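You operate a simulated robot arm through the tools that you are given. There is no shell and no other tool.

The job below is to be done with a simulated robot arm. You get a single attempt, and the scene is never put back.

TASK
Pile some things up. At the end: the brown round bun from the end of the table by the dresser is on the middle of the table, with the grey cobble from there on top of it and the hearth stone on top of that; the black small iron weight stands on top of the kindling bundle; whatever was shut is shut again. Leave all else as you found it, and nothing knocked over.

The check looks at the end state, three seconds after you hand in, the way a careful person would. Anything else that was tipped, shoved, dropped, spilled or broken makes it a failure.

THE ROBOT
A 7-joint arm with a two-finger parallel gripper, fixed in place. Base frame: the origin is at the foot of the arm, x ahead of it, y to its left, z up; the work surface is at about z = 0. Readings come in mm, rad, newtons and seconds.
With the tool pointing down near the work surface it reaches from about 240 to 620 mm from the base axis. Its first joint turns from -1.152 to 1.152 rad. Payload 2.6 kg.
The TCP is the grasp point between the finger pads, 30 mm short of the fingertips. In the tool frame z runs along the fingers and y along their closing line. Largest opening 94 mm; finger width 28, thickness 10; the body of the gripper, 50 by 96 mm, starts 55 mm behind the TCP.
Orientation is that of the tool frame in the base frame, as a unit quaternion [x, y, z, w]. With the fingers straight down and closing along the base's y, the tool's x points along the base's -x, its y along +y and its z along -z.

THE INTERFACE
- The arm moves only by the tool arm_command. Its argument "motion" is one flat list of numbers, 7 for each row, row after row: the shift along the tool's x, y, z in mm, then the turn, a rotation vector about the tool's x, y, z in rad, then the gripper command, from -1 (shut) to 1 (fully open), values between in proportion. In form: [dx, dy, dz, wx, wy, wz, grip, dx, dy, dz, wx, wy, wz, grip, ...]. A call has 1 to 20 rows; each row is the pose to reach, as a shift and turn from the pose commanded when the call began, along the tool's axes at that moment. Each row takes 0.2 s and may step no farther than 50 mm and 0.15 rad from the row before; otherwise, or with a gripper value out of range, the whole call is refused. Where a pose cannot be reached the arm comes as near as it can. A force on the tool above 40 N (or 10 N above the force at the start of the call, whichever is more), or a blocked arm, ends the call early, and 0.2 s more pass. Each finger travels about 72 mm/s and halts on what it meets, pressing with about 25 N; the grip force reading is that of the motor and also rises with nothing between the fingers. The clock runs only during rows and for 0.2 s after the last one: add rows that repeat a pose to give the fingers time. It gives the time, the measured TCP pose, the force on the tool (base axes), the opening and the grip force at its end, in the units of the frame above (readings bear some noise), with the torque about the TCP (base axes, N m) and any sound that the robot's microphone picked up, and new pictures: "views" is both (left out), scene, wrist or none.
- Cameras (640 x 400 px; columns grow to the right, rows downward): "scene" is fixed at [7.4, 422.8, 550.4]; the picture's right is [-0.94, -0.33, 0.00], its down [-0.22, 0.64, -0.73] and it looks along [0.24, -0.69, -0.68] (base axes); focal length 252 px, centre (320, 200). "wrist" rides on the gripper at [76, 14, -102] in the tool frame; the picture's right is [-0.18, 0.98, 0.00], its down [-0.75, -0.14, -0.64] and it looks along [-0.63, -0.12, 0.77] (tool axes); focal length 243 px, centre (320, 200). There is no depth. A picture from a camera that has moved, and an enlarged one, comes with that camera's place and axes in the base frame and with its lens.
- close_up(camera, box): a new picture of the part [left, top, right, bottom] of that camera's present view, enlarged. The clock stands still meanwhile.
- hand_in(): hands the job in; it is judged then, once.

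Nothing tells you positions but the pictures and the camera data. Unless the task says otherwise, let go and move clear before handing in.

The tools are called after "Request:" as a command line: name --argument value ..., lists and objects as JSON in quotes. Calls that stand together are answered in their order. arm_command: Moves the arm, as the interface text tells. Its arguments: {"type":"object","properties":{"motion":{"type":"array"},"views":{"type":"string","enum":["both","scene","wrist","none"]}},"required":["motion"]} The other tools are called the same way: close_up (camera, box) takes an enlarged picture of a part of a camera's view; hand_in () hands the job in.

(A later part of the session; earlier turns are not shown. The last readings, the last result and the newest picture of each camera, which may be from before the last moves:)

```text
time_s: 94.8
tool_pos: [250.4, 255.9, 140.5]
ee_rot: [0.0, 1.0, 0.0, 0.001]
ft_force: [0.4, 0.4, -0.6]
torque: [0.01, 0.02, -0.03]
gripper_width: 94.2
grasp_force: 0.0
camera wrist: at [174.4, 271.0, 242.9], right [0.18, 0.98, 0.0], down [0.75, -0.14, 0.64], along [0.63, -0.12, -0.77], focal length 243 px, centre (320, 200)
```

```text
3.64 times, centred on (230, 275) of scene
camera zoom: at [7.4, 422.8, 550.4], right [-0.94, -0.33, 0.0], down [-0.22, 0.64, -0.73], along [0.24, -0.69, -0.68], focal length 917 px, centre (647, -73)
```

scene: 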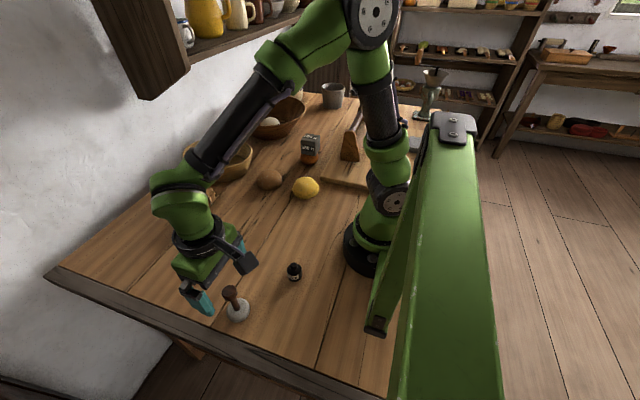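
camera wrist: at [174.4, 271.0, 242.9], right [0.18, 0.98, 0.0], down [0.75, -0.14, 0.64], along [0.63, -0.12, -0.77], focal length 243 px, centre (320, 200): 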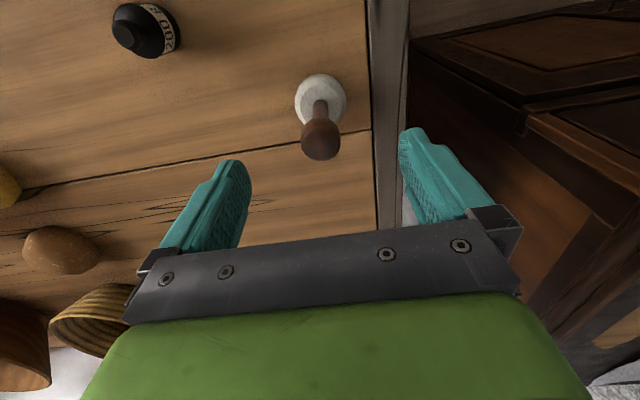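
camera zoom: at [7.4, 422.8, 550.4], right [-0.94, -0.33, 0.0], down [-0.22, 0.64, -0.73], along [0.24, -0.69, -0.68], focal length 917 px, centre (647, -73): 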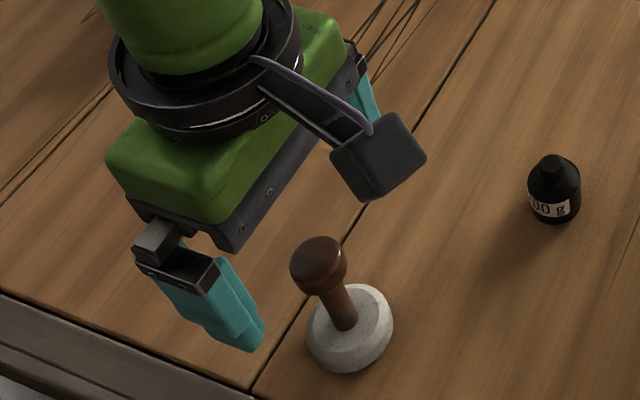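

Request:
arm_command --motion '[2, 1, 20, 0, 0, 0, 1, 2, 1, 40, 0, 0, 0, 1, 2, 1, 60, 0, 0, 0, 1, 2, 1, 60, 0, 0, 0, 1]'

Request:
close_up --camera "scene" --box '[170, 220, 290, 330]'

```text
time_s: 95.8
tool_pos: [248.4, 257.5, 80.9]
ee_rot: [0.0, 1.0, 0.0, 0.0]
ft_force: [-0.4, -0.1, -0.7]
torque: [0.01, -0.01, 0.03]
gripper_width: 93.6
grasp_force: 0.0
camera wrist: at [172.1, 272.2, 183.2], right [0.18, 0.98, 0.0], down [0.75, -0.14, 0.64], along [0.63, -0.12, -0.77], focal length 243 px, centre (320, 200)
```

scene: 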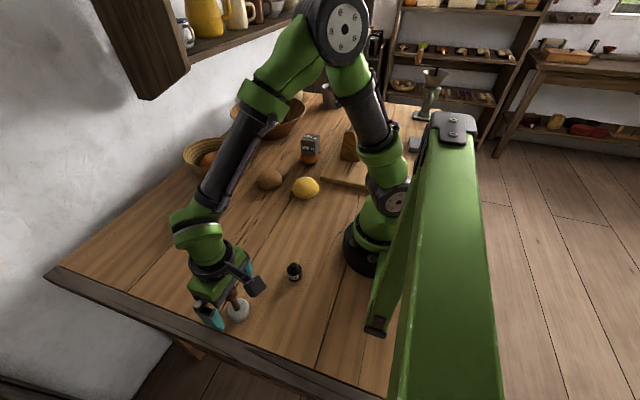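
wrist: 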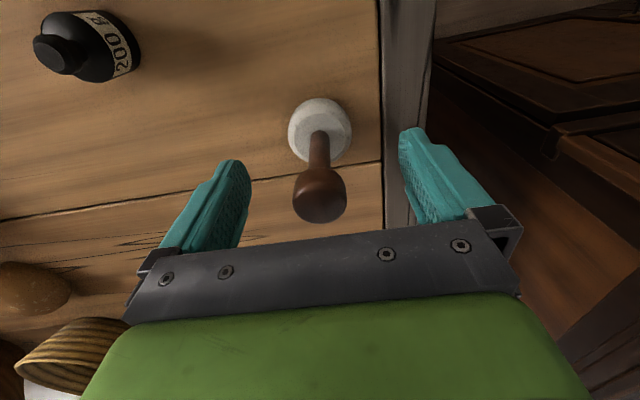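

```text
3.64 times, centred on (230, 275) of scene
camera zoom: at [7.4, 422.8, 550.4], right [-0.94, -0.33, 0.0], down [-0.22, 0.64, -0.73], along [0.24, -0.69, -0.68], focal length 917 px, centre (647, -73)
```

zoom: 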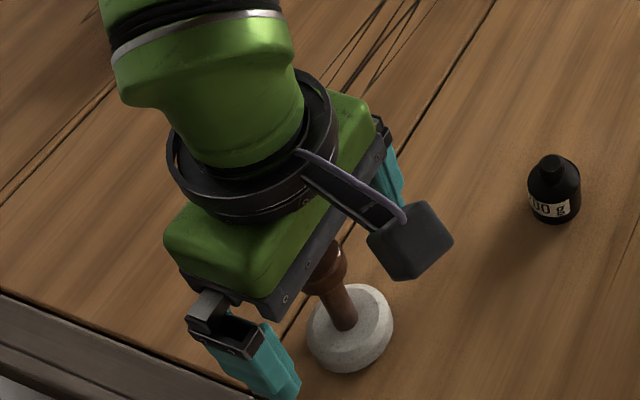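

The knob is right at the grasp point. Closing on it and lifting slightly.

Request:
arm_command --motion '[0, 0, 0, 0, 0, 0, 0.5, 0, 0, 0, 0, 0, 0, 0, 0, 0, 0, 0, 0, 0, -0.3, 0, 0, 0, 0, 0, 0, -0.8, 0, 0, 0, 0, 0, 0, -0.8, 0, 0, 0, 0, 0, 0, -0.8]' --views "wrist"

Request:
arm_command --motion '[0, 0, -5, 0, 0, 0, -0.8, 0, 0, -20, 0, 0, 0, -0.8, 0, 0, -40, 0, 0, 0, -0.8, 0, 0, -40, 0, 0, 0, -0.8]'

Request:
close_up --camera "scene" --box '[170, 220, 290, 330]'

```text
time_s: 97.2
tool_pos: [248.8, 257.5, 81.2]
ee_rot: [0.001, 1.0, -0.001, 0.0]
ft_force: [-0.4, 0.4, 0.5]
torque: [-0.01, 0.03, -0.03]
gripper_width: 26.6
grasp_force: 25.1
camera wrist: at [172.2, 272.1, 183.5], right [0.18, 0.98, 0.0], down [0.75, -0.14, 0.64], along [0.63, -0.12, -0.77], focal length 243 px, centre (320, 200)
```

wrist: 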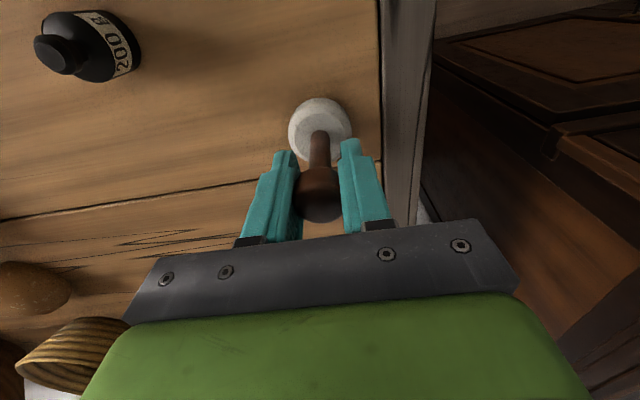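

```text
time_s: 98.2
tool_pos: [248.3, 258.4, 120.7]
ee_rot: [-0.001, 1.0, 0.0, -0.001]
ft_force: [-0.1, 0.2, -2.2]
torque: [0.04, 0.01, 0.01]
gripper_width: 26.5
grasp_force: 24.5
camera wrist: at [172.5, 272.6, 223.8], right [0.18, 0.98, 0.0], down [0.75, -0.14, 0.64], along [0.63, -0.12, -0.77], focal length 243 px, centre (320, 200)
```

scene: 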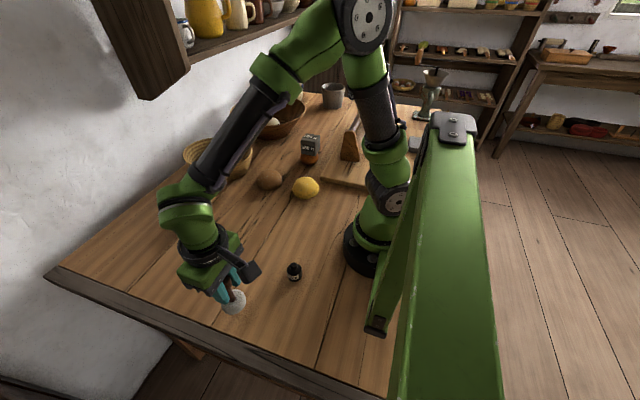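
wrist: 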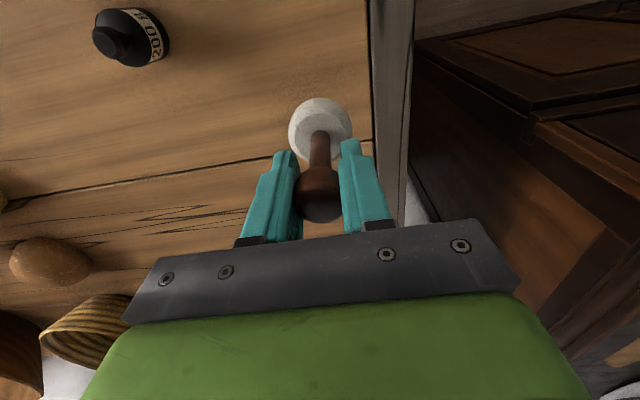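

```text
3.64 times, centred on (230, 275) of scene
camera zoom: at [7.4, 422.8, 550.4], right [-0.94, -0.33, 0.0], down [-0.22, 0.64, -0.73], along [0.24, -0.69, -0.68], focal length 917 px, centre (647, -73)
```

zoom: 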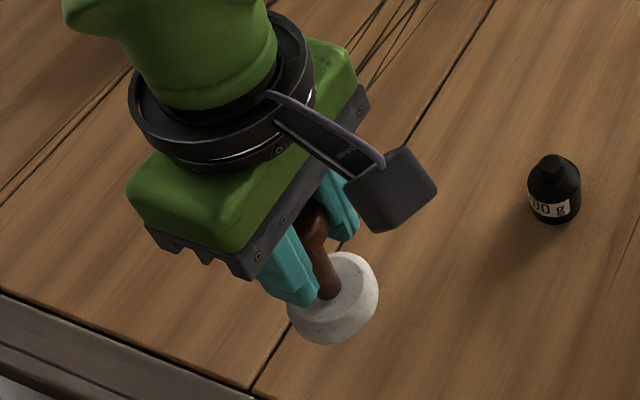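

The stone weighs about 220 g and hangs straight. Raising and carrying it to the pile.

Request:
arm_command --motion '[0, 0, -45, 0, 0, 0, -0.8, 0, -10, -90, 0, 0, 0, -0.8, -2, -52, -100, 0, 0, 0, -0.8, -5, -96, -100, 0, 0, 0, -0.8, -10, -140, -100, 0, 0, 0, -0.8, -16, -184, -100, 0, 0, 0, -0.8, -22, -228, -100, 0, 0, 0, -0.8, -28, -272, -100, 0, 0, 0, -0.8, -34, -316, -100, 0, 0, 0, -0.8, -40, -360, -100, 0, 0, 0, -0.8, -46, -404, -100, 0, 0, 0, -0.8, -52, -448, -100, 0, 0, 0, -0.8, -58, -492, -100, 0, 0, 0, -0.8, -58, -532, -100, 0, 0, 0, -0.8, -58, -560, -100, 0, 0, 0, -0.8, -58, -580, -100, 0, 0, 0, -0.8, -58, -592, -100, 0, 0, 0, -0.8, -58, -592, -100, 0, 0, 0, -0.8]'

Request:
close_up --camera "scene" --box '[280, 90, 360, 170]'

Request:
close_up --camera "wrist" --box '[220, 30, 420, 155]'

```text
time_s: 102.0
tool_pos: [307.2, -333.4, 220.8]
ee_rot: [0.0, 1.0, 0.0, 0.001]
ft_force: [0.3, 0.8, -1.1]
torque: [0.02, 0.01, -0.01]
gripper_width: 26.2
grasp_force: 24.6
camera wrist: at [230.3, -319.3, 323.2], right [0.18, 0.98, 0.0], down [0.75, -0.14, 0.64], along [0.63, -0.12, -0.77], focal length 243 px, centre (320, 200)
```

scene: 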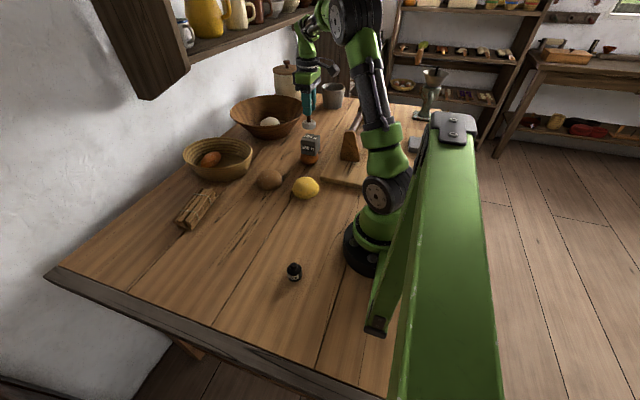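
wrist: 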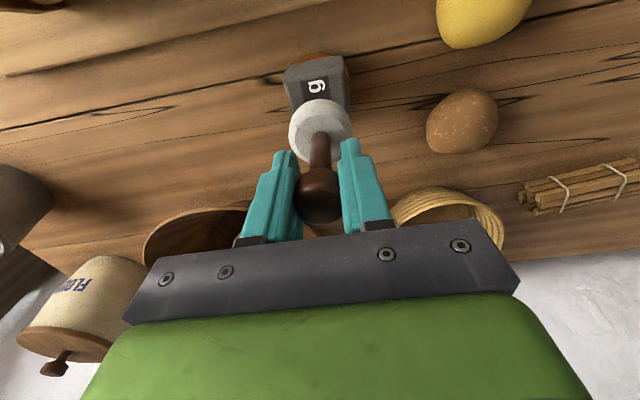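

```text
5.00 times, centred on (320, 130) of scene
camera zoom: at [7.4, 422.8, 550.4], right [-0.94, -0.33, 0.0], down [-0.22, 0.64, -0.73], along [0.24, -0.69, -0.68], focal length 1261 px, centre (320, 550)
```

zoom: 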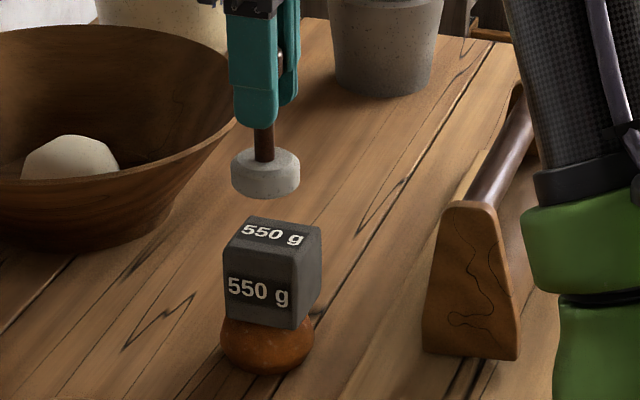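

```text
3.20 times, centred on (320, 92) of wrist
camera zoom: at [230.3, -319.3, 323.2], right [0.18, 0.98, 0.0], down [0.75, -0.14, 0.64], along [0.63, -0.12, -0.77], focal length 776 px, centre (320, 544)
```

zoom: 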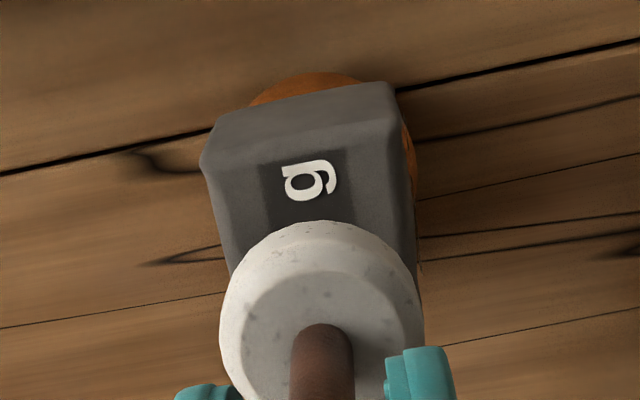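

Nearly centred. Shifting 2 mm, and lowering with force checks.

Request:
arm_command --motion '[2, -1, 15, 0, 0, 0, -0.8, 2, -1, 28, 0, 0, 0, -0.8, 2, -1, 30, 0, 0, 0, -0.8]' --views "none"

Request:
arm_command --motion '[0, 0, 2, 0, 0, 0, -0.8, 0, 0, 4, 0, 0, 0, -0.8]' --views "none"

Request:
close_up --camera "scene" --box '[280, 90, 360, 170]'

```text
time_s: 102.8
tool_pos: [302.6, -334.6, 190.7]
ee_rot: [0.0, 1.0, 0.0, 0.0]
ft_force: [0.5, 0.5, -0.7]
torque: [-0.02, 0.01, -0.01]
gripper_width: 26.0
grasp_force: 25.1
```

```text
time_s: 103.4
tool_pos: [305.0, -335.2, 185.9]
ee_rot: [-0.001, 1.0, -0.001, -0.001]
ft_force: [0.5, -0.3, -1.5]
torque: [0.01, -0.01, -0.03]
gripper_width: 25.8
grasp_force: 24.8
```

```text
5.00 times, centred on (320, 130) of scene
camera zoom: at [7.4, 422.8, 550.4], right [-0.94, -0.33, 0.0], down [-0.22, 0.64, -0.73], along [0.24, -0.69, -0.68], focal length 1261 px, centre (320, 550)
```

zoom: 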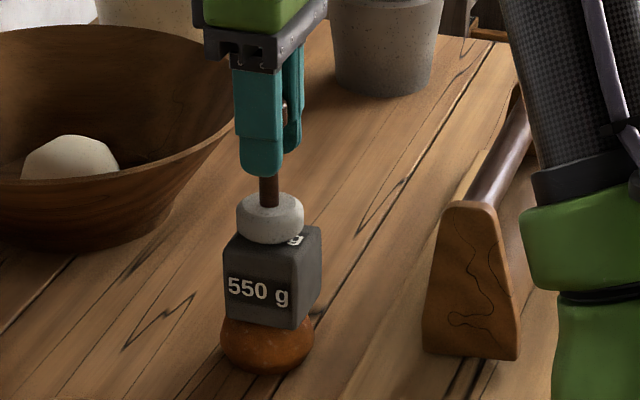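

Request:
arm_command --motion '[0, 0, 1.5, 0, 0, 0, -0.8, 0, 0, 3, 0, 0, 0, -0.8]' --views "none"

Request:
arm_command --motion '[0, 0, 1.5, 0, 0, 0, -0.8, 0, 0, 2, 0, 0, 0, -0.8]' --views "none"

Request:
close_up --camera "scene" --box '[280, 90, 360, 170]'

```text
time_s: 104.0
tool_pos: [304.3, -335.7, 183.1]
ee_rot: [0.001, 1.0, 0.0, 0.0]
ft_force: [0.3, 0.1, -1.2]
torque: [0.04, 0.01, 0.0]
gripper_width: 25.9
grasp_force: 24.6
```

```text
time_s: 104.6
tool_pos: [304.6, -334.0, 181.8]
ee_rot: [0.0, 1.0, 0.0, 0.001]
ft_force: [-0.8, 0.3, 2.4]
torque: [0.1, -0.07, -0.02]
gripper_width: 26.4
grasp_force: 24.8
```

```text
5.00 times, centred on (320, 130) of scene
camera zoom: at [7.4, 422.8, 550.4], right [-0.94, -0.33, 0.0], down [-0.22, 0.64, -0.73], along [0.24, -0.69, -0.68], focal length 1261 px, centre (320, 550)
```

zoom: 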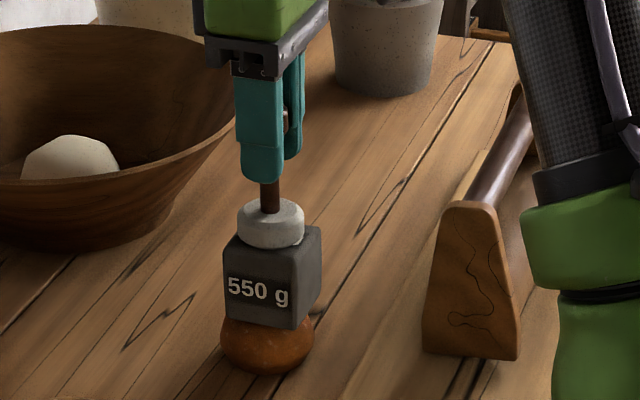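

Contact felt. Opening gently.

Request:
arm_command --motion '[0, 0, -0.3, 0, 0, 0, -0.4, 0, 0, -0.3, 0, 0, 0, -0.3, 0, 0, -0.3, 0, 0, 0, -0.1, 0, 0, -0.3, 0, 0, 0, 0.2, 0, 0, -0.3, 0, 0, 0, 0.2]' --views "wrist"

Request:
close_up --camera "scene" --box '[280, 90, 360, 170]'

```text
time_s: 105.8
tool_pos: [303.3, -336.4, 182.2]
ee_rot: [0.0, 1.0, 0.0, 0.0]
ft_force: [0.3, 0.2, 0.4]
torque: [0.0, 0.02, -0.03]
gripper_width: 56.4
grasp_force: 0.0
camera wrist: at [227.9, -320.8, 284.6], right [0.18, 0.98, 0.0], down [0.75, -0.14, 0.64], along [0.63, -0.12, -0.77], focal length 243 px, centre (320, 200)
```

wrist: 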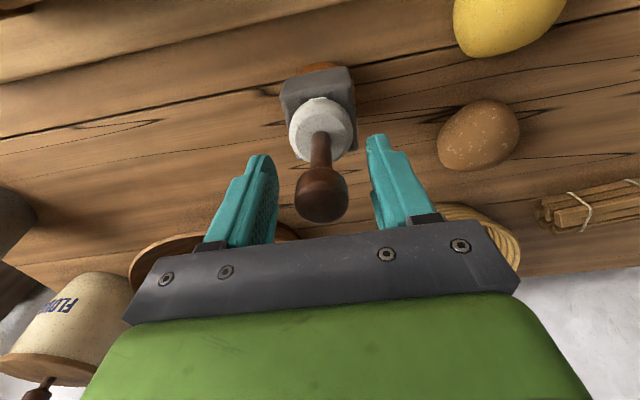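

```text
5.00 times, centred on (320, 130) of scene
camera zoom: at [7.4, 422.8, 550.4], right [-0.94, -0.33, 0.0], down [-0.22, 0.64, -0.73], along [0.24, -0.69, -0.68], focal length 1261 px, centre (320, 550)
```

zoom: 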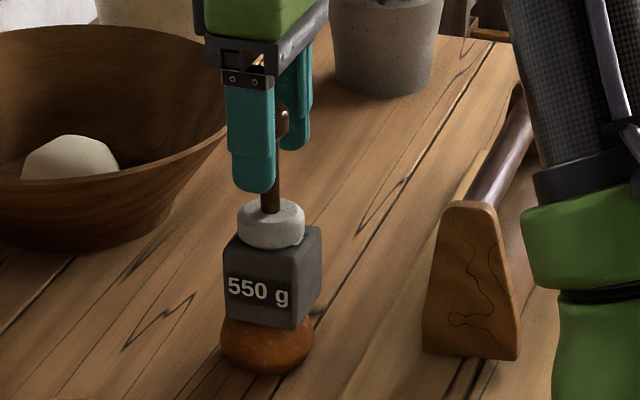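

It stands. Opening fully and rising clear.

Request:
arm_command --motion '[0, 0, 0, 0, 0, 0, 1, 0, 0, 0, 0, 0, 0, 1, 0, 0, -30, 0, 0, 0, 1, 0, 0, -70, 0, 0, 0, 1, 0, 0, -110, 0, 0, 0, 1]'

Request:
close_up --camera "scene" --box '[280, 90, 360, 170]'

Request:
close_up --camera "wrist" --box '[220, 30, 420, 155]'

```text
time_s: 107.0
tool_pos: [304.9, -335.2, 292.5]
ee_rot: [0.0, 1.0, 0.0, 0.0]
ft_force: [-0.5, -0.1, 0.6]
torque: [0.0, -0.01, 0.0]
gripper_width: 94.1
grasp_force: 0.1
camera wrist: at [228.1, -320.3, 395.2], right [0.18, 0.98, 0.0], down [0.75, -0.14, 0.64], along [0.63, -0.12, -0.77], focal length 243 px, centre (320, 200)
```

scene: 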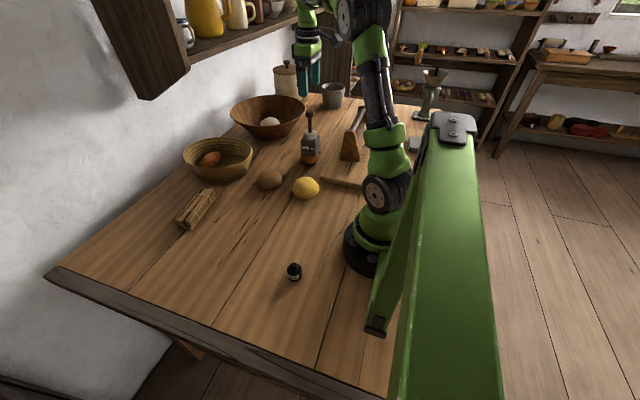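
wrist: 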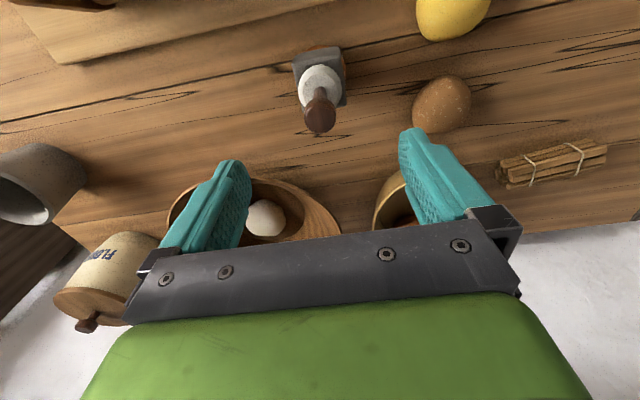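

```text
5.00 times, centred on (320, 130) of scene
camera zoom: at [7.4, 422.8, 550.4], right [-0.94, -0.33, 0.0], down [-0.22, 0.64, -0.73], along [0.24, -0.69, -0.68], focal length 1261 px, centre (320, 550)
```

zoom: 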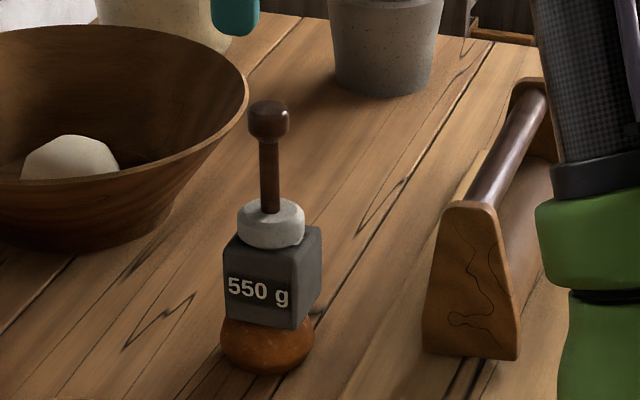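

```text
3.20 times, centred on (320, 92) of wrist
camera zoom: at [228.1, -320.3, 395.2], right [0.18, 0.98, 0.0], down [0.75, -0.14, 0.64], along [0.63, -0.12, -0.77], focal length 776 px, centre (320, 544)
```

zoom: 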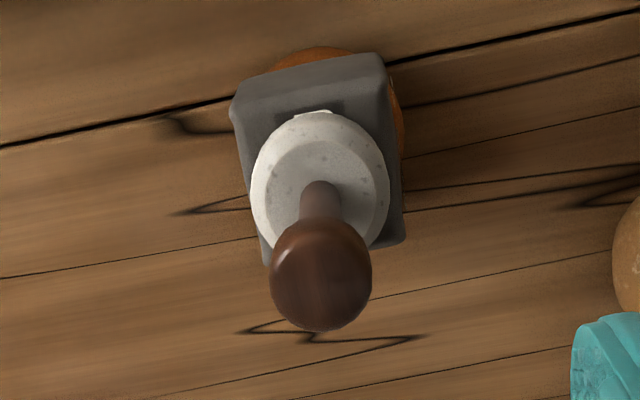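

The three-part pile stands well. Next, the black weight: I'll move over to measure it.

Request:
arm_command --motion '[0, 45, 0, 0, 0, 0, 1, 0, 90, 0, 0, 0, 0, 1, 5, 135, 0, 0, 0, 0, 1, 10, 180, 0, 0, 0, 0, 1, 17, 225, 10, 0, 0, 0, 1, 25, 268, 20, 0, 0, 0, 1, 34, 311, 30, 0, 0, 0, 1, 43, 353, 40, 0, 0, 0, 1, 52, 395, 50, 0, 0, 0, 1, 60, 435, 60, 0, 0, 0, 1, 65, 465, 70, 0, 0, 0, 1, 65, 465, 70, 0, 0, 0, 1]'

Request:
close_up --camera "wrist" --box '[220, 0, 420, 125]'

```text
time_s: 109.6
tool_pos: [238.0, 128.6, 222.8]
ee_rot: [-0.001, 1.0, 0.0, 0.0]
ft_force: [-0.1, -0.3, 0.8]
torque: [-0.03, -0.03, 0.01]
gripper_width: 94.0
grasp_force: 0.1
camera wrist: at [162.2, 144.7, 324.8], right [0.18, 0.98, 0.0], down [0.75, -0.14, 0.64], along [0.63, -0.12, -0.77], focal length 243 px, centre (320, 200)
```

scene: 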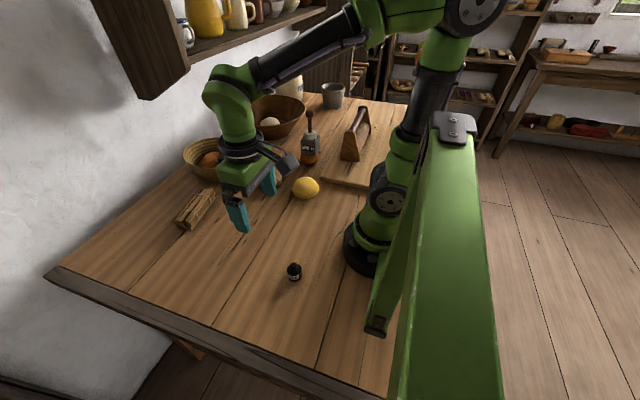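
wrist: 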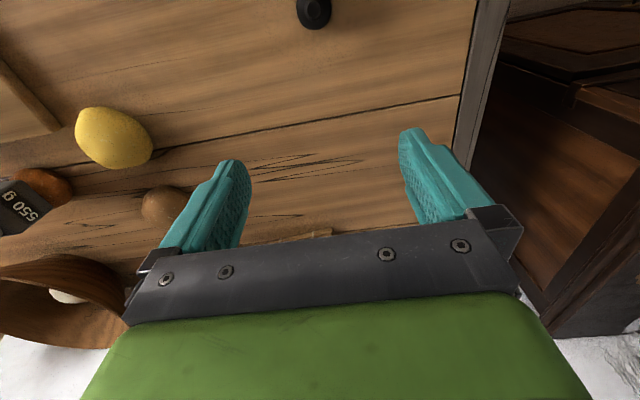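

```text
3.20 times, centred on (320, 62) of wrist
camera zoom: at [162.2, 144.7, 324.8], right [0.18, 0.98, 0.0], down [0.75, -0.14, 0.64], along [0.63, -0.12, -0.77], focal length 776 px, centre (320, 640)
```

zoom: 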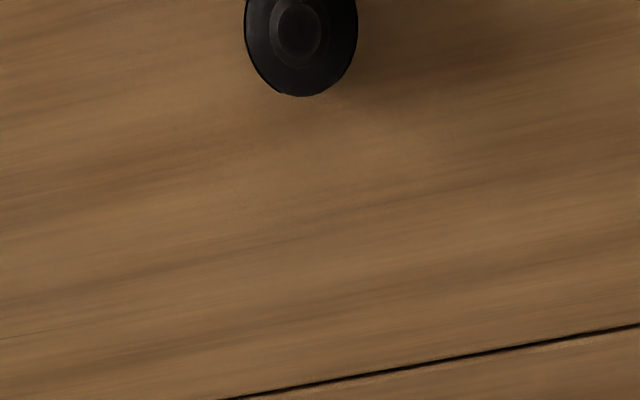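

The black weight is at about (171, 136), a bit inside the tool-down reach, so I'll face it radially and tilt the fingers in toward the base a little.

Request:
arm_command --motion '[0, 0, 20, 0, 0, -0.14, 1, 0, 0, 40, 0, 0, -0.28, 1, 0, 0, 60, 0, 0, -0.42, 1, 0, 0, 75, 0, 0, -0.56, 1, 0, 0, 90, 0, 0, -0.674, 1]' --views "none"

Request:
arm_command --motion '[0, 0, 0, 0, 0.1, 0, 1, 0, 0, 0, 0, 0.2, 0, 1, 0, 0, 0, 0, 0.3, 0, 1]'

```text
time_s: 110.8
tool_pos: [239.3, 130.1, 132.6]
ee_rot: [-0.332, 0.943, 0.0, 0.0]
ft_force: [0.0, -1.1, -0.5]
torque: [0.01, -0.02, 0.03]
gripper_width: 93.9
grasp_force: 0.0
```

```text
time_s: 111.6
tool_pos: [239.2, 129.5, 132.3]
ee_rot: [-0.327, 0.933, -0.05, -0.142]
ft_force: [0.3, -0.2, 0.3]
torque: [0.01, 0.01, 0.0]
gripper_width: 94.0
grasp_force: 0.1
camera wrist: at [197.1, 114.7, 252.7], right [-0.48, 0.88, -0.06], down [0.8, 0.46, 0.39], along [0.37, 0.14, -0.92], focal length 243 px, centre (320, 200)
```

scene: 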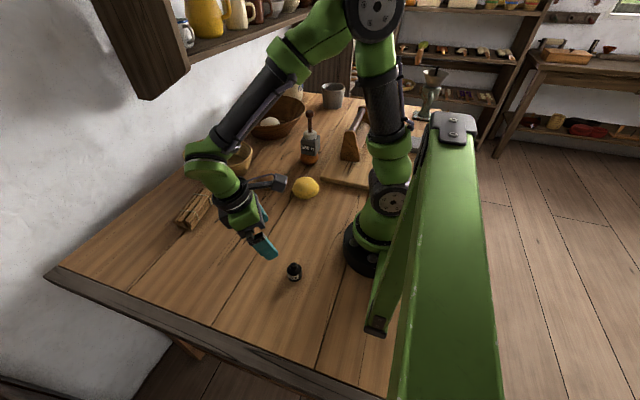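
wrist: 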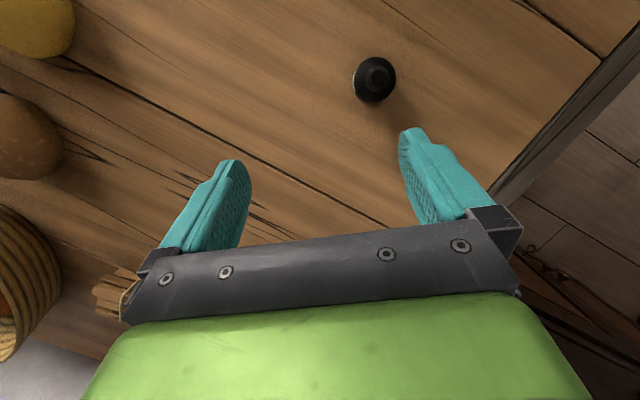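

Request:
arm_command --motion '[6, 16, 10, 0, 0, 0, 1, 12, 32, 20, 0, 0, 0, 1, 19.1, 48.4, 32.1, 0, 0, 0, 1, 19.1, 48.4, 32.1, 0, 0, 0, 1]'

Request:
close_up --camera "wrist" --box '[220, 40, 420, 165]'

```text
time_s: 112.6
tool_pos: [186.7, 149.0, 108.2]
ee_rot: [-0.327, 0.933, -0.049, -0.141]
ft_force: [0.1, 0.5, -0.1]
torque: [0.0, 0.02, 0.02]
gripper_width: 93.9
grasp_force: 0.0
camera wrist: at [145.0, 134.5, 227.4], right [-0.48, 0.88, -0.05], down [0.8, 0.46, 0.39], along [0.37, 0.14, -0.92], focal length 243 px, centre (320, 200)
```

scene: 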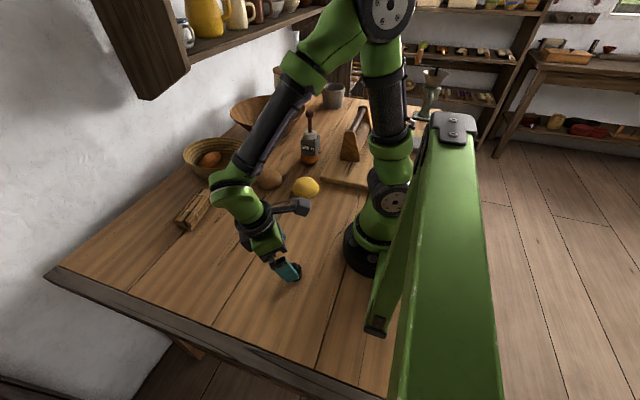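
wrist: 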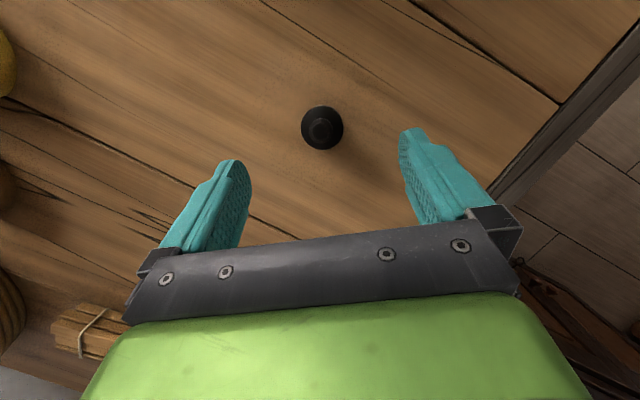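

```text
3.20 times, centred on (320, 102) of wrist
camera zoom: at [145.0, 134.5, 227.4], right [-0.48, 0.88, -0.05], down [0.8, 0.46, 0.39], along [0.37, 0.14, -0.92], focal length 776 px, centre (320, 512)
```

zoom: 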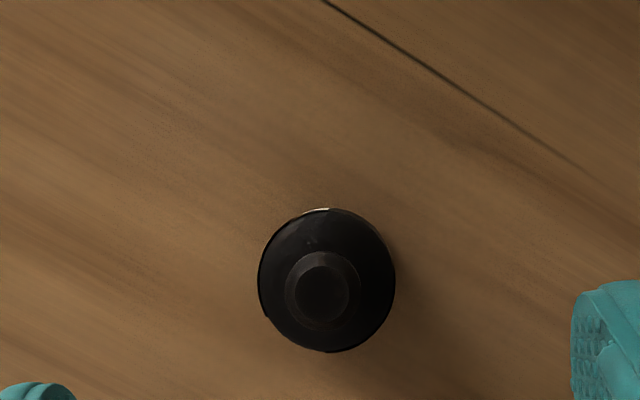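

Reachable with this tilt. Descending along the fingers to straddle the weight.

Request:
arm_command --motion '[-4, 0, 25, 0, 0, 0, 1, -7, 0, 50, 0, 0, 0, 1, -8.8, 0, 66, 0, 0, 0, 1, -8.8, 0, 71.8, 0, 0, 0, 1, -8.8, 0, 71.8, 0, 0, 0, 1]'

Request:
close_up --camera "scene" --box '[240, 220, 340, 300]'

```text
time_s: 113.8
tool_pos: [175.9, 142.4, 34.3]
ee_rot: [-0.327, 0.933, -0.049, -0.141]
ft_force: [-0.6, -0.2, -0.3]
torque: [-0.02, 0.0, 0.03]
gripper_width: 93.9
grasp_force: 0.1
camera wrist: at [135.0, 127.2, 156.0], right [-0.48, 0.88, -0.05], down [0.8, 0.46, 0.39], along [0.37, 0.14, -0.92], focal length 243 px, centre (320, 200)
```

scene: 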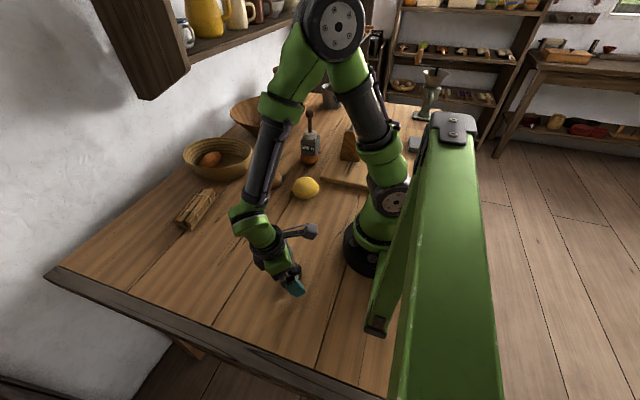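
wrist: 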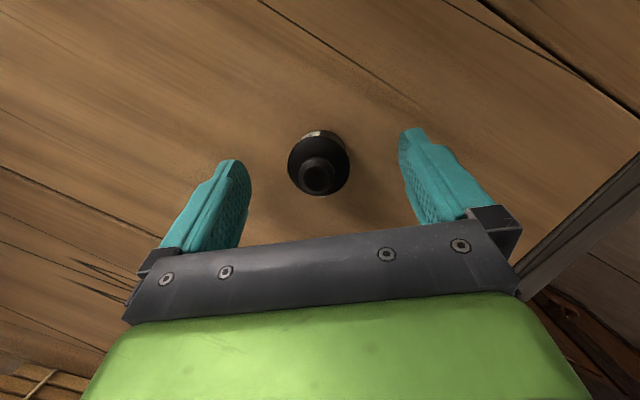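

```text
5.00 times, centred on (290, 260) of scene
camera zoom: at [7.4, 422.8, 550.4], right [-0.94, -0.33, 0.0], down [-0.22, 0.64, -0.73], along [0.24, -0.69, -0.68], focal length 1261 px, centre (470, -100)
```

zoom: 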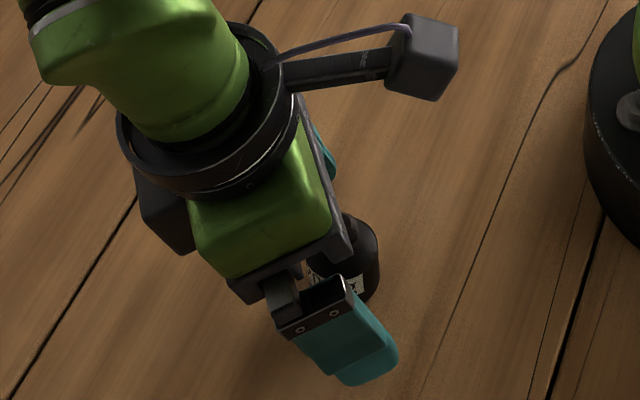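

Centred between the fingers. Raising 2 mm and closing.

Request:
arm_command --motion '[0, 0, -2, 0, 0, 0, 0.5, 0, 0, -2, 0, 0, 0, 0, 0, 0, -2, 0, 0, 0, -0.2, 0, 0, -2, 0, 0, 0, -0.7, 0, 0, -2, 0, 0, 0, -0.7, 0, 0, -2, 0, 0, 0, -0.7]' --views "wrist"

Request:
arm_command --motion '[1.5, 0, -5, 0, 0, 0, -0.7, 12, 0, -38, 0, 0, 0, -0.7, 24, 0, -76, 0, 0, 0, -0.7, 24, 0, -76, 0, 0, 0, -0.7]'

Request:
close_up --camera "scene" --box '[220, 200, 340, 300]'

```text
time_s: 115.2
tool_pos: [176.8, 142.7, 39.2]
ee_rot: [-0.327, 0.933, -0.05, -0.141]
ft_force: [0.4, 0.1, 3.7]
torque: [0.0, 0.06, 0.01]
gripper_width: 33.1
grasp_force: 25.1
camera wrist: at [135.7, 127.7, 158.3], right [-0.48, 0.88, -0.05], down [0.8, 0.46, 0.39], along [0.37, 0.14, -0.92], focal length 243 px, centre (320, 200)
```

wrist: 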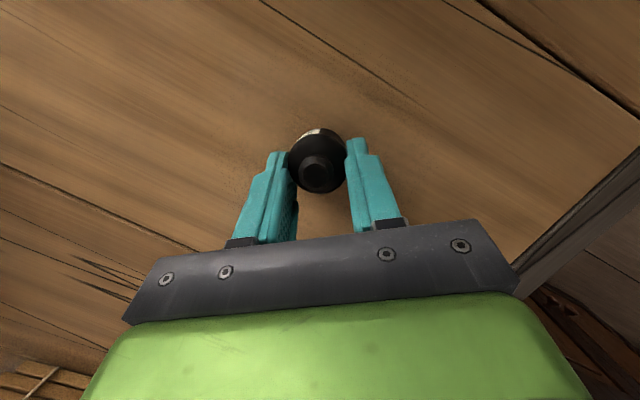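

```text
time_s: 116.2
tool_pos: [178.2, 142.8, 117.9]
ee_rot: [-0.327, 0.933, -0.049, -0.141]
ft_force: [1.4, -0.2, -2.6]
torque: [0.0, -0.01, 0.01]
gripper_width: 33.1
grasp_force: 25.3
camera wrist: at [135.9, 127.2, 237.8], right [-0.48, 0.88, -0.05], down [0.8, 0.46, 0.39], along [0.37, 0.14, -0.92], focal length 243 px, centre (320, 200)
```

scene: 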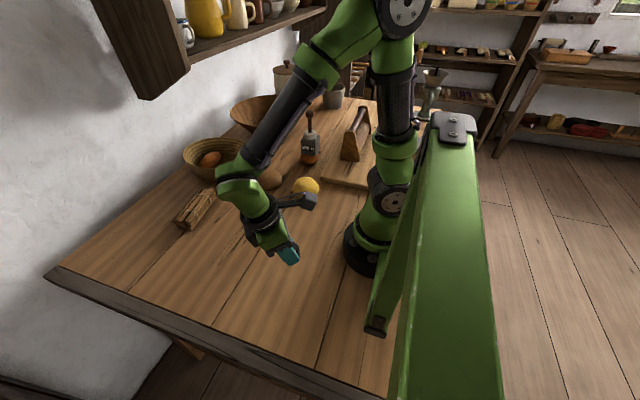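
wrist: 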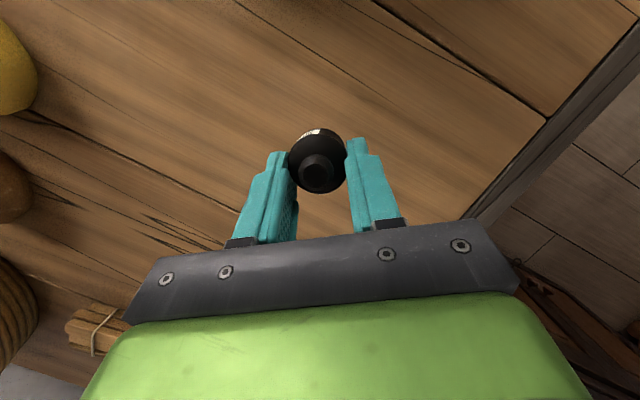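

```text
4.00 times, centred on (280, 250) of scene
camera zoom: at [7.4, 422.8, 550.4], right [-0.94, -0.33, 0.0], down [-0.22, 0.64, -0.73], along [0.24, -0.69, -0.68], focal length 1009 px, centre (480, 0)
```

zoom: 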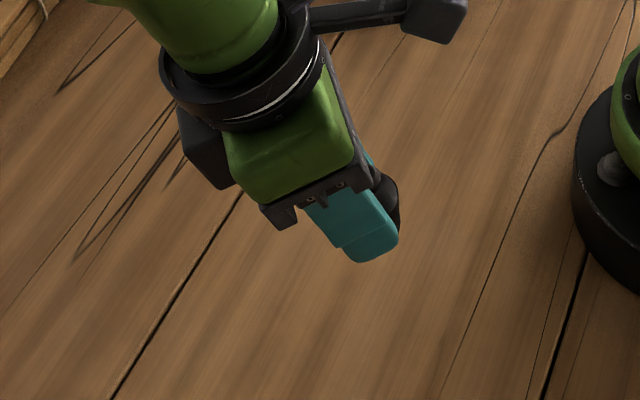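

The weight is held upright (about 2.6 N). Keeping the same tilt so it stays upright, I'll turn about the vertical and carry it above the kindling for a look.

Request:
arm_command --motion '[-19, -34, -25, -0.025, 0, 0.0805, -0.7, -38, -68, -45, -0.05, 0, 0.161, -0.7, -57, -102, -62, -0.075, 0, 0.241, -0.7, -76, -136, -77, -0.1, 0, 0.322, -0.7, -96, -170, -90, -0.125, 0, 0.402, -0.7, -115, -204, -102, -0.15, 0, 0.483, -0.7, -134, -237, -113, -0.175, 0, 0.563, -0.7, -153, -271, -123, -0.1995, 0, 0.6437, -0.7, -153, -271, -123, -0.1995, 0, 0.6437, -0.7]'

Request:
close_up --camera "scene" --box '[150, 130, 270, 240]'

Request:
close_up --camera "wrist" --box '[200, 0, 500, 200]'

```text
time_s: 118.2
tool_pos: [489.1, 44.5, 189.4]
ee_rot: [0.0, 0.989, 0.0, -0.15]
ft_force: [-0.1, -0.1, -2.2]
torque: [0.02, 0.0, -0.02]
gripper_width: 33.2
grasp_force: 24.2
camera wrist: at [446.9, 58.9, 309.6], right [0.18, 0.98, -0.05], down [0.91, -0.14, 0.39], along [0.38, -0.12, -0.92], focal length 243 px, centre (320, 200)
```

scene: 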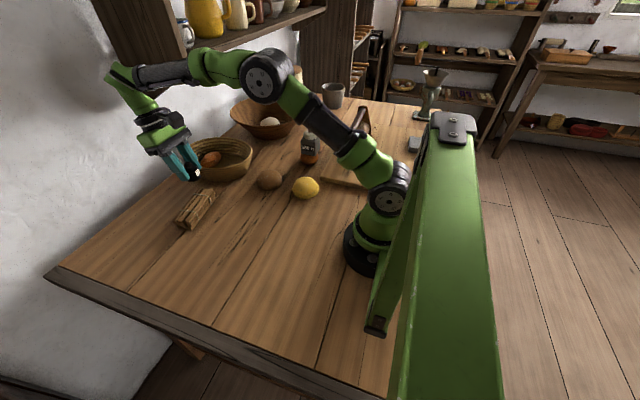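
wrist: 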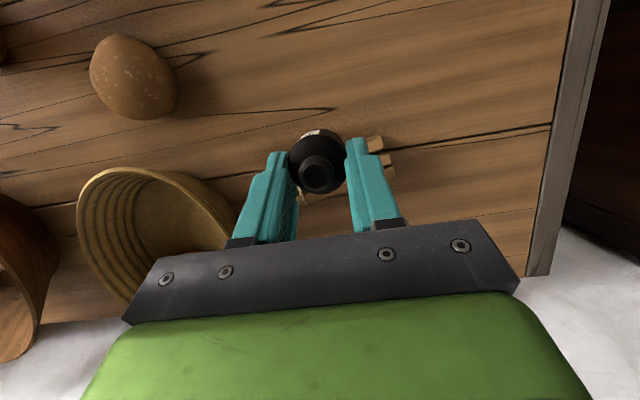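

```text
3.64 times, centred on (210, 185) of scene
camera zoom: at [7.5, 422.8, 550.4], right [-0.94, -0.33, 0.0], down [-0.22, 0.64, -0.73], along [0.24, -0.69, -0.68], focal length 917 px, centre (720, 254)
```

zoom: 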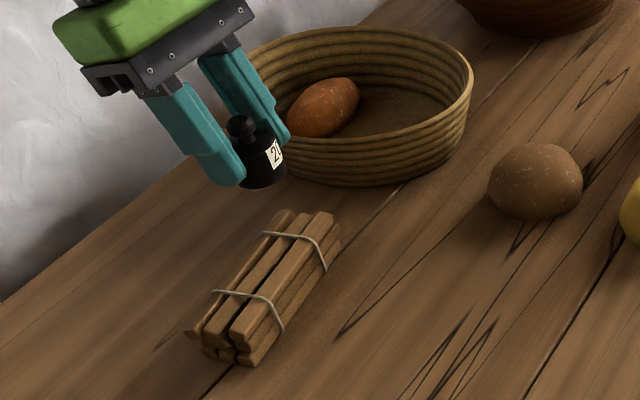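

```text
2.00 times, centred on (350, 100) of wrist
camera zoom: at [446.9, 58.9, 309.6], right [0.18, 0.98, -0.05], down [0.91, -0.14, 0.39], along [0.38, -0.12, -0.92], focal length 485 px, centre (260, 400)
```

zoom: 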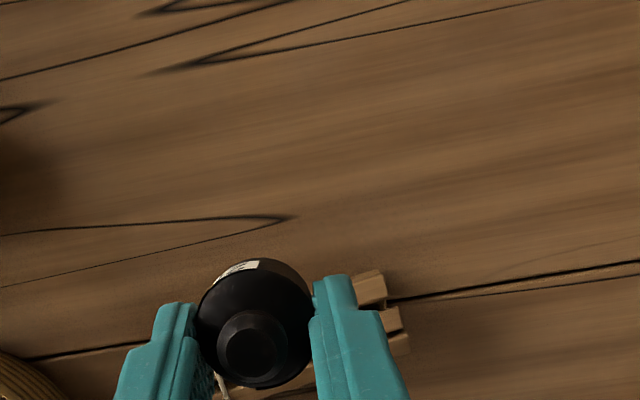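

The held weight hides the bundle. I'll shift aside to view it unobstructed.

Request:
arm_command --motion '[19, -37, 6, 0, 0, 0, -0.7, 38, -74, 12, 0, 0, 0, -0.7, 57, -110, 18, 0, 0, 0, -0.7, 57, -110, 18, 0, 0, 0, -0.7]'

Request:
close_up --camera "wrist" --box '[360, 60, 560, 185]'

```text
time_s: 119.2
tool_pos: [428.5, -65.4, 189.6]
ee_rot: [0.0, 0.989, 0.0, -0.15]
ft_force: [-0.2, 0.9, -2.2]
torque: [-0.01, -0.04, 0.0]
gripper_width: 33.0
grasp_force: 25.2
camera wrist: at [385.8, -51.5, 309.6], right [0.18, 0.98, -0.05], down [0.91, -0.14, 0.39], along [0.38, -0.12, -0.92], focal length 243 px, centre (320, 200)
```

scene: 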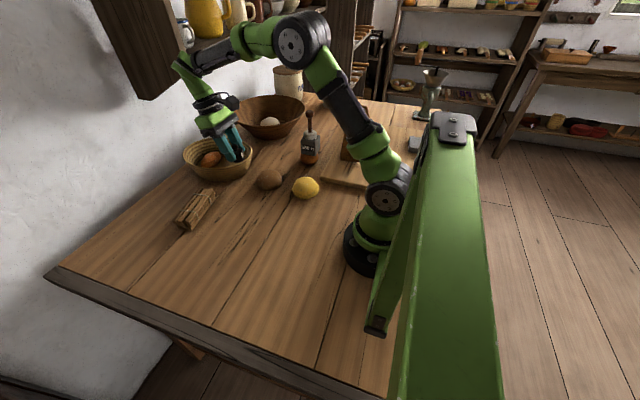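
wrist: 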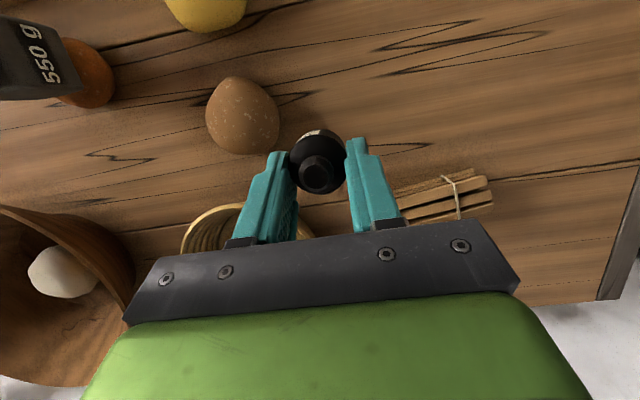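

```text
3.20 times, centred on (460, 122) of wrist
camera zoom: at [385.8, -51.5, 309.6], right [0.18, 0.98, -0.05], down [0.91, -0.14, 0.39], along [0.38, -0.12, -0.92], focal length 776 px, centre (-128, 448)
```

zoom: 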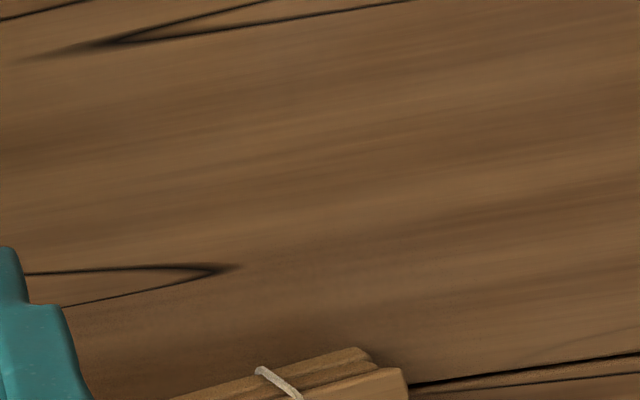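

Request:
arm_command --motion '[-25, -15, -8, 0, 0, 0, -0.7, -50, -30, -15, 0, 0, 0, -0.7, -73.5, -45, -23, 0, 0, 0, -0.7, -73.5, -45, -23, 0, 0, 0, -0.7]' --views "wrist"

Request:
close_up --camera "wrist" --box '[360, 50, 560, 175]'

```text
time_s: 120.2
tool_pos: [479.0, -87.1, 195.6]
ee_rot: [-0.004, 0.982, 0.024, -0.186]
ft_force: [0.2, -0.6, -2.5]
torque: [-0.02, 0.02, -0.01]
gripper_width: 33.0
grasp_force: 25.4
stopped in row 4: the arm was blocked; the commanded pose is now the measured one
camera wrist: at [445.1, -78.1, 320.0], right [0.17, 0.98, -0.02], down [0.94, -0.16, 0.32], along [0.31, -0.07, -0.95], focal length 243 px, centre (320, 200)
```

wrist: 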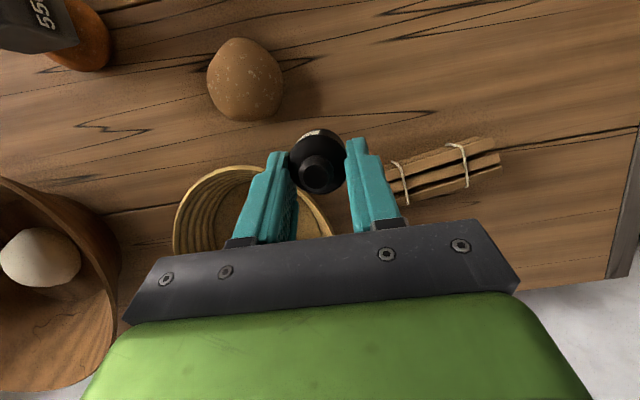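

```text
3.20 times, centred on (460, 112) of wrist
camera zoom: at [445.1, -78.1, 320.0], right [0.17, 0.98, -0.02], down [0.94, -0.16, 0.32], along [0.31, -0.07, -0.95], focal length 776 px, centre (-128, 480)
```

zoom: 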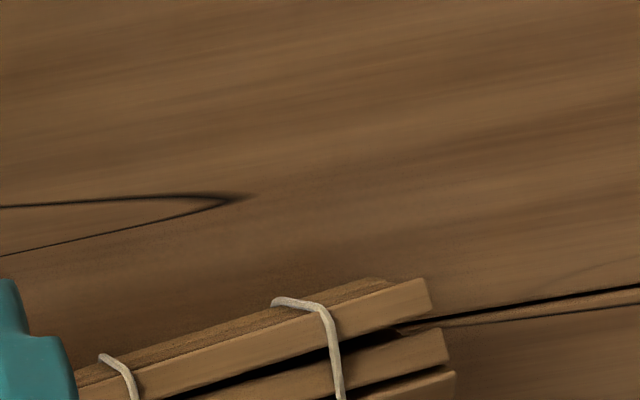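

The arm was blocked — probably the wrist touched the wall shelf. I'll check the scene and back away.

Request:
close_up --camera "scene" --box '[60, 0, 340, 200]'

Request:
close_up --camera "scene" --box '[90, 0, 210, 80]'

```text
2.00 times, centred on (200, 100) of scene
camera zoom: at [7.2, 422.9, 550.2], right [-0.94, -0.33, 0.0], down [-0.22, 0.64, -0.73], along [0.24, -0.69, -0.68], focal length 504 px, centre (560, 400)
```

zoom: 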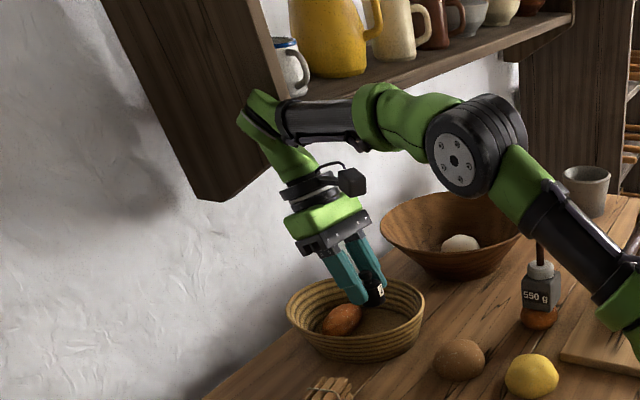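

```text
5.00 times, centred on (150, 40) of scene
camera zoom: at [7.2, 422.9, 550.2], right [-0.94, -0.33, 0.0], down [-0.22, 0.64, -0.73], along [0.24, -0.69, -0.68], focal length 1261 px, centre (1170, 1000)
```

zoom: 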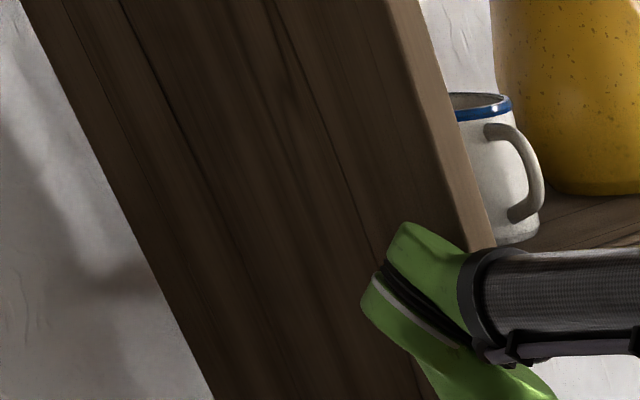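

The wrist just touches the shelf's side board; mugs look undisturbed. Backing off toward the base and restoring the tool's exact tilt.

Request:
arm_command --motion '[25, 0, 10, 0, 0, 0, -0.7, 50, 0, 20, 0.023, -0.036, 0.007, -0.7, 75, 0, 29, 0.046, -0.073, 0.015, -0.7, 75, 0, 29, 0.046, -0.073, 0.015, -0.7]'

Request:
close_up --camera "scene" --box '[90, 0, 290, 130]'

```text
time_s: 121.2
tool_pos: [399.6, -91.4, 194.3]
ee_rot: [0.0, 0.989, -0.002, -0.149]
ft_force: [0.5, -0.4, -1.8]
torque: [-0.02, -0.03, 0.02]
gripper_width: 33.2
grasp_force: 25.4
camera wrist: at [357.1, -74.9, 313.9], right [0.18, 0.98, -0.06], down [0.91, -0.14, 0.39], along [0.38, -0.12, -0.92], focal length 243 px, centre (320, 200)
```

scene: 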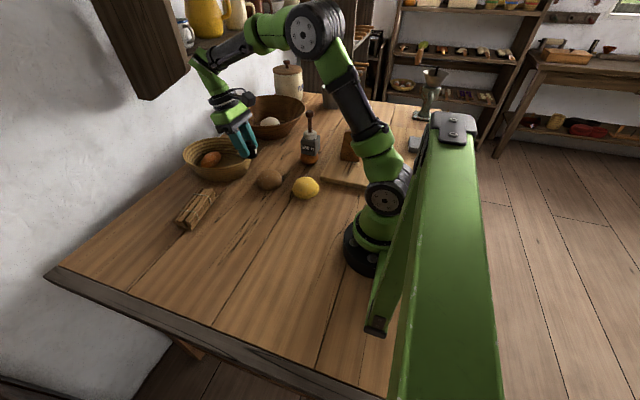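
wrist: 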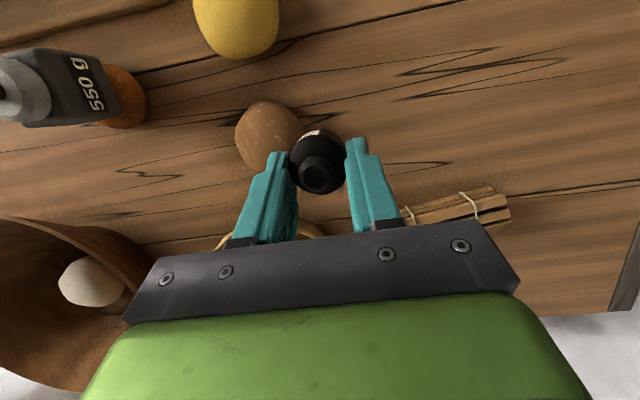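

```text
3.08 times, centred on (190, 65) of scene
camera zoom: at [7.4, 422.8, 550.4], right [-0.94, -0.33, 0.0], down [-0.22, 0.64, -0.73], along [0.24, -0.69, -0.68], focal length 776 px, centre (720, 615)
```

zoom: 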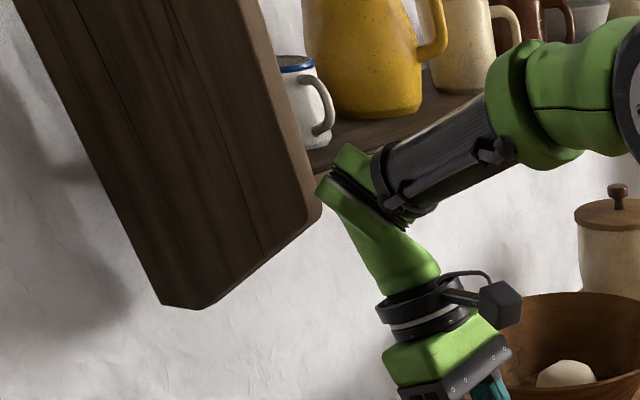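

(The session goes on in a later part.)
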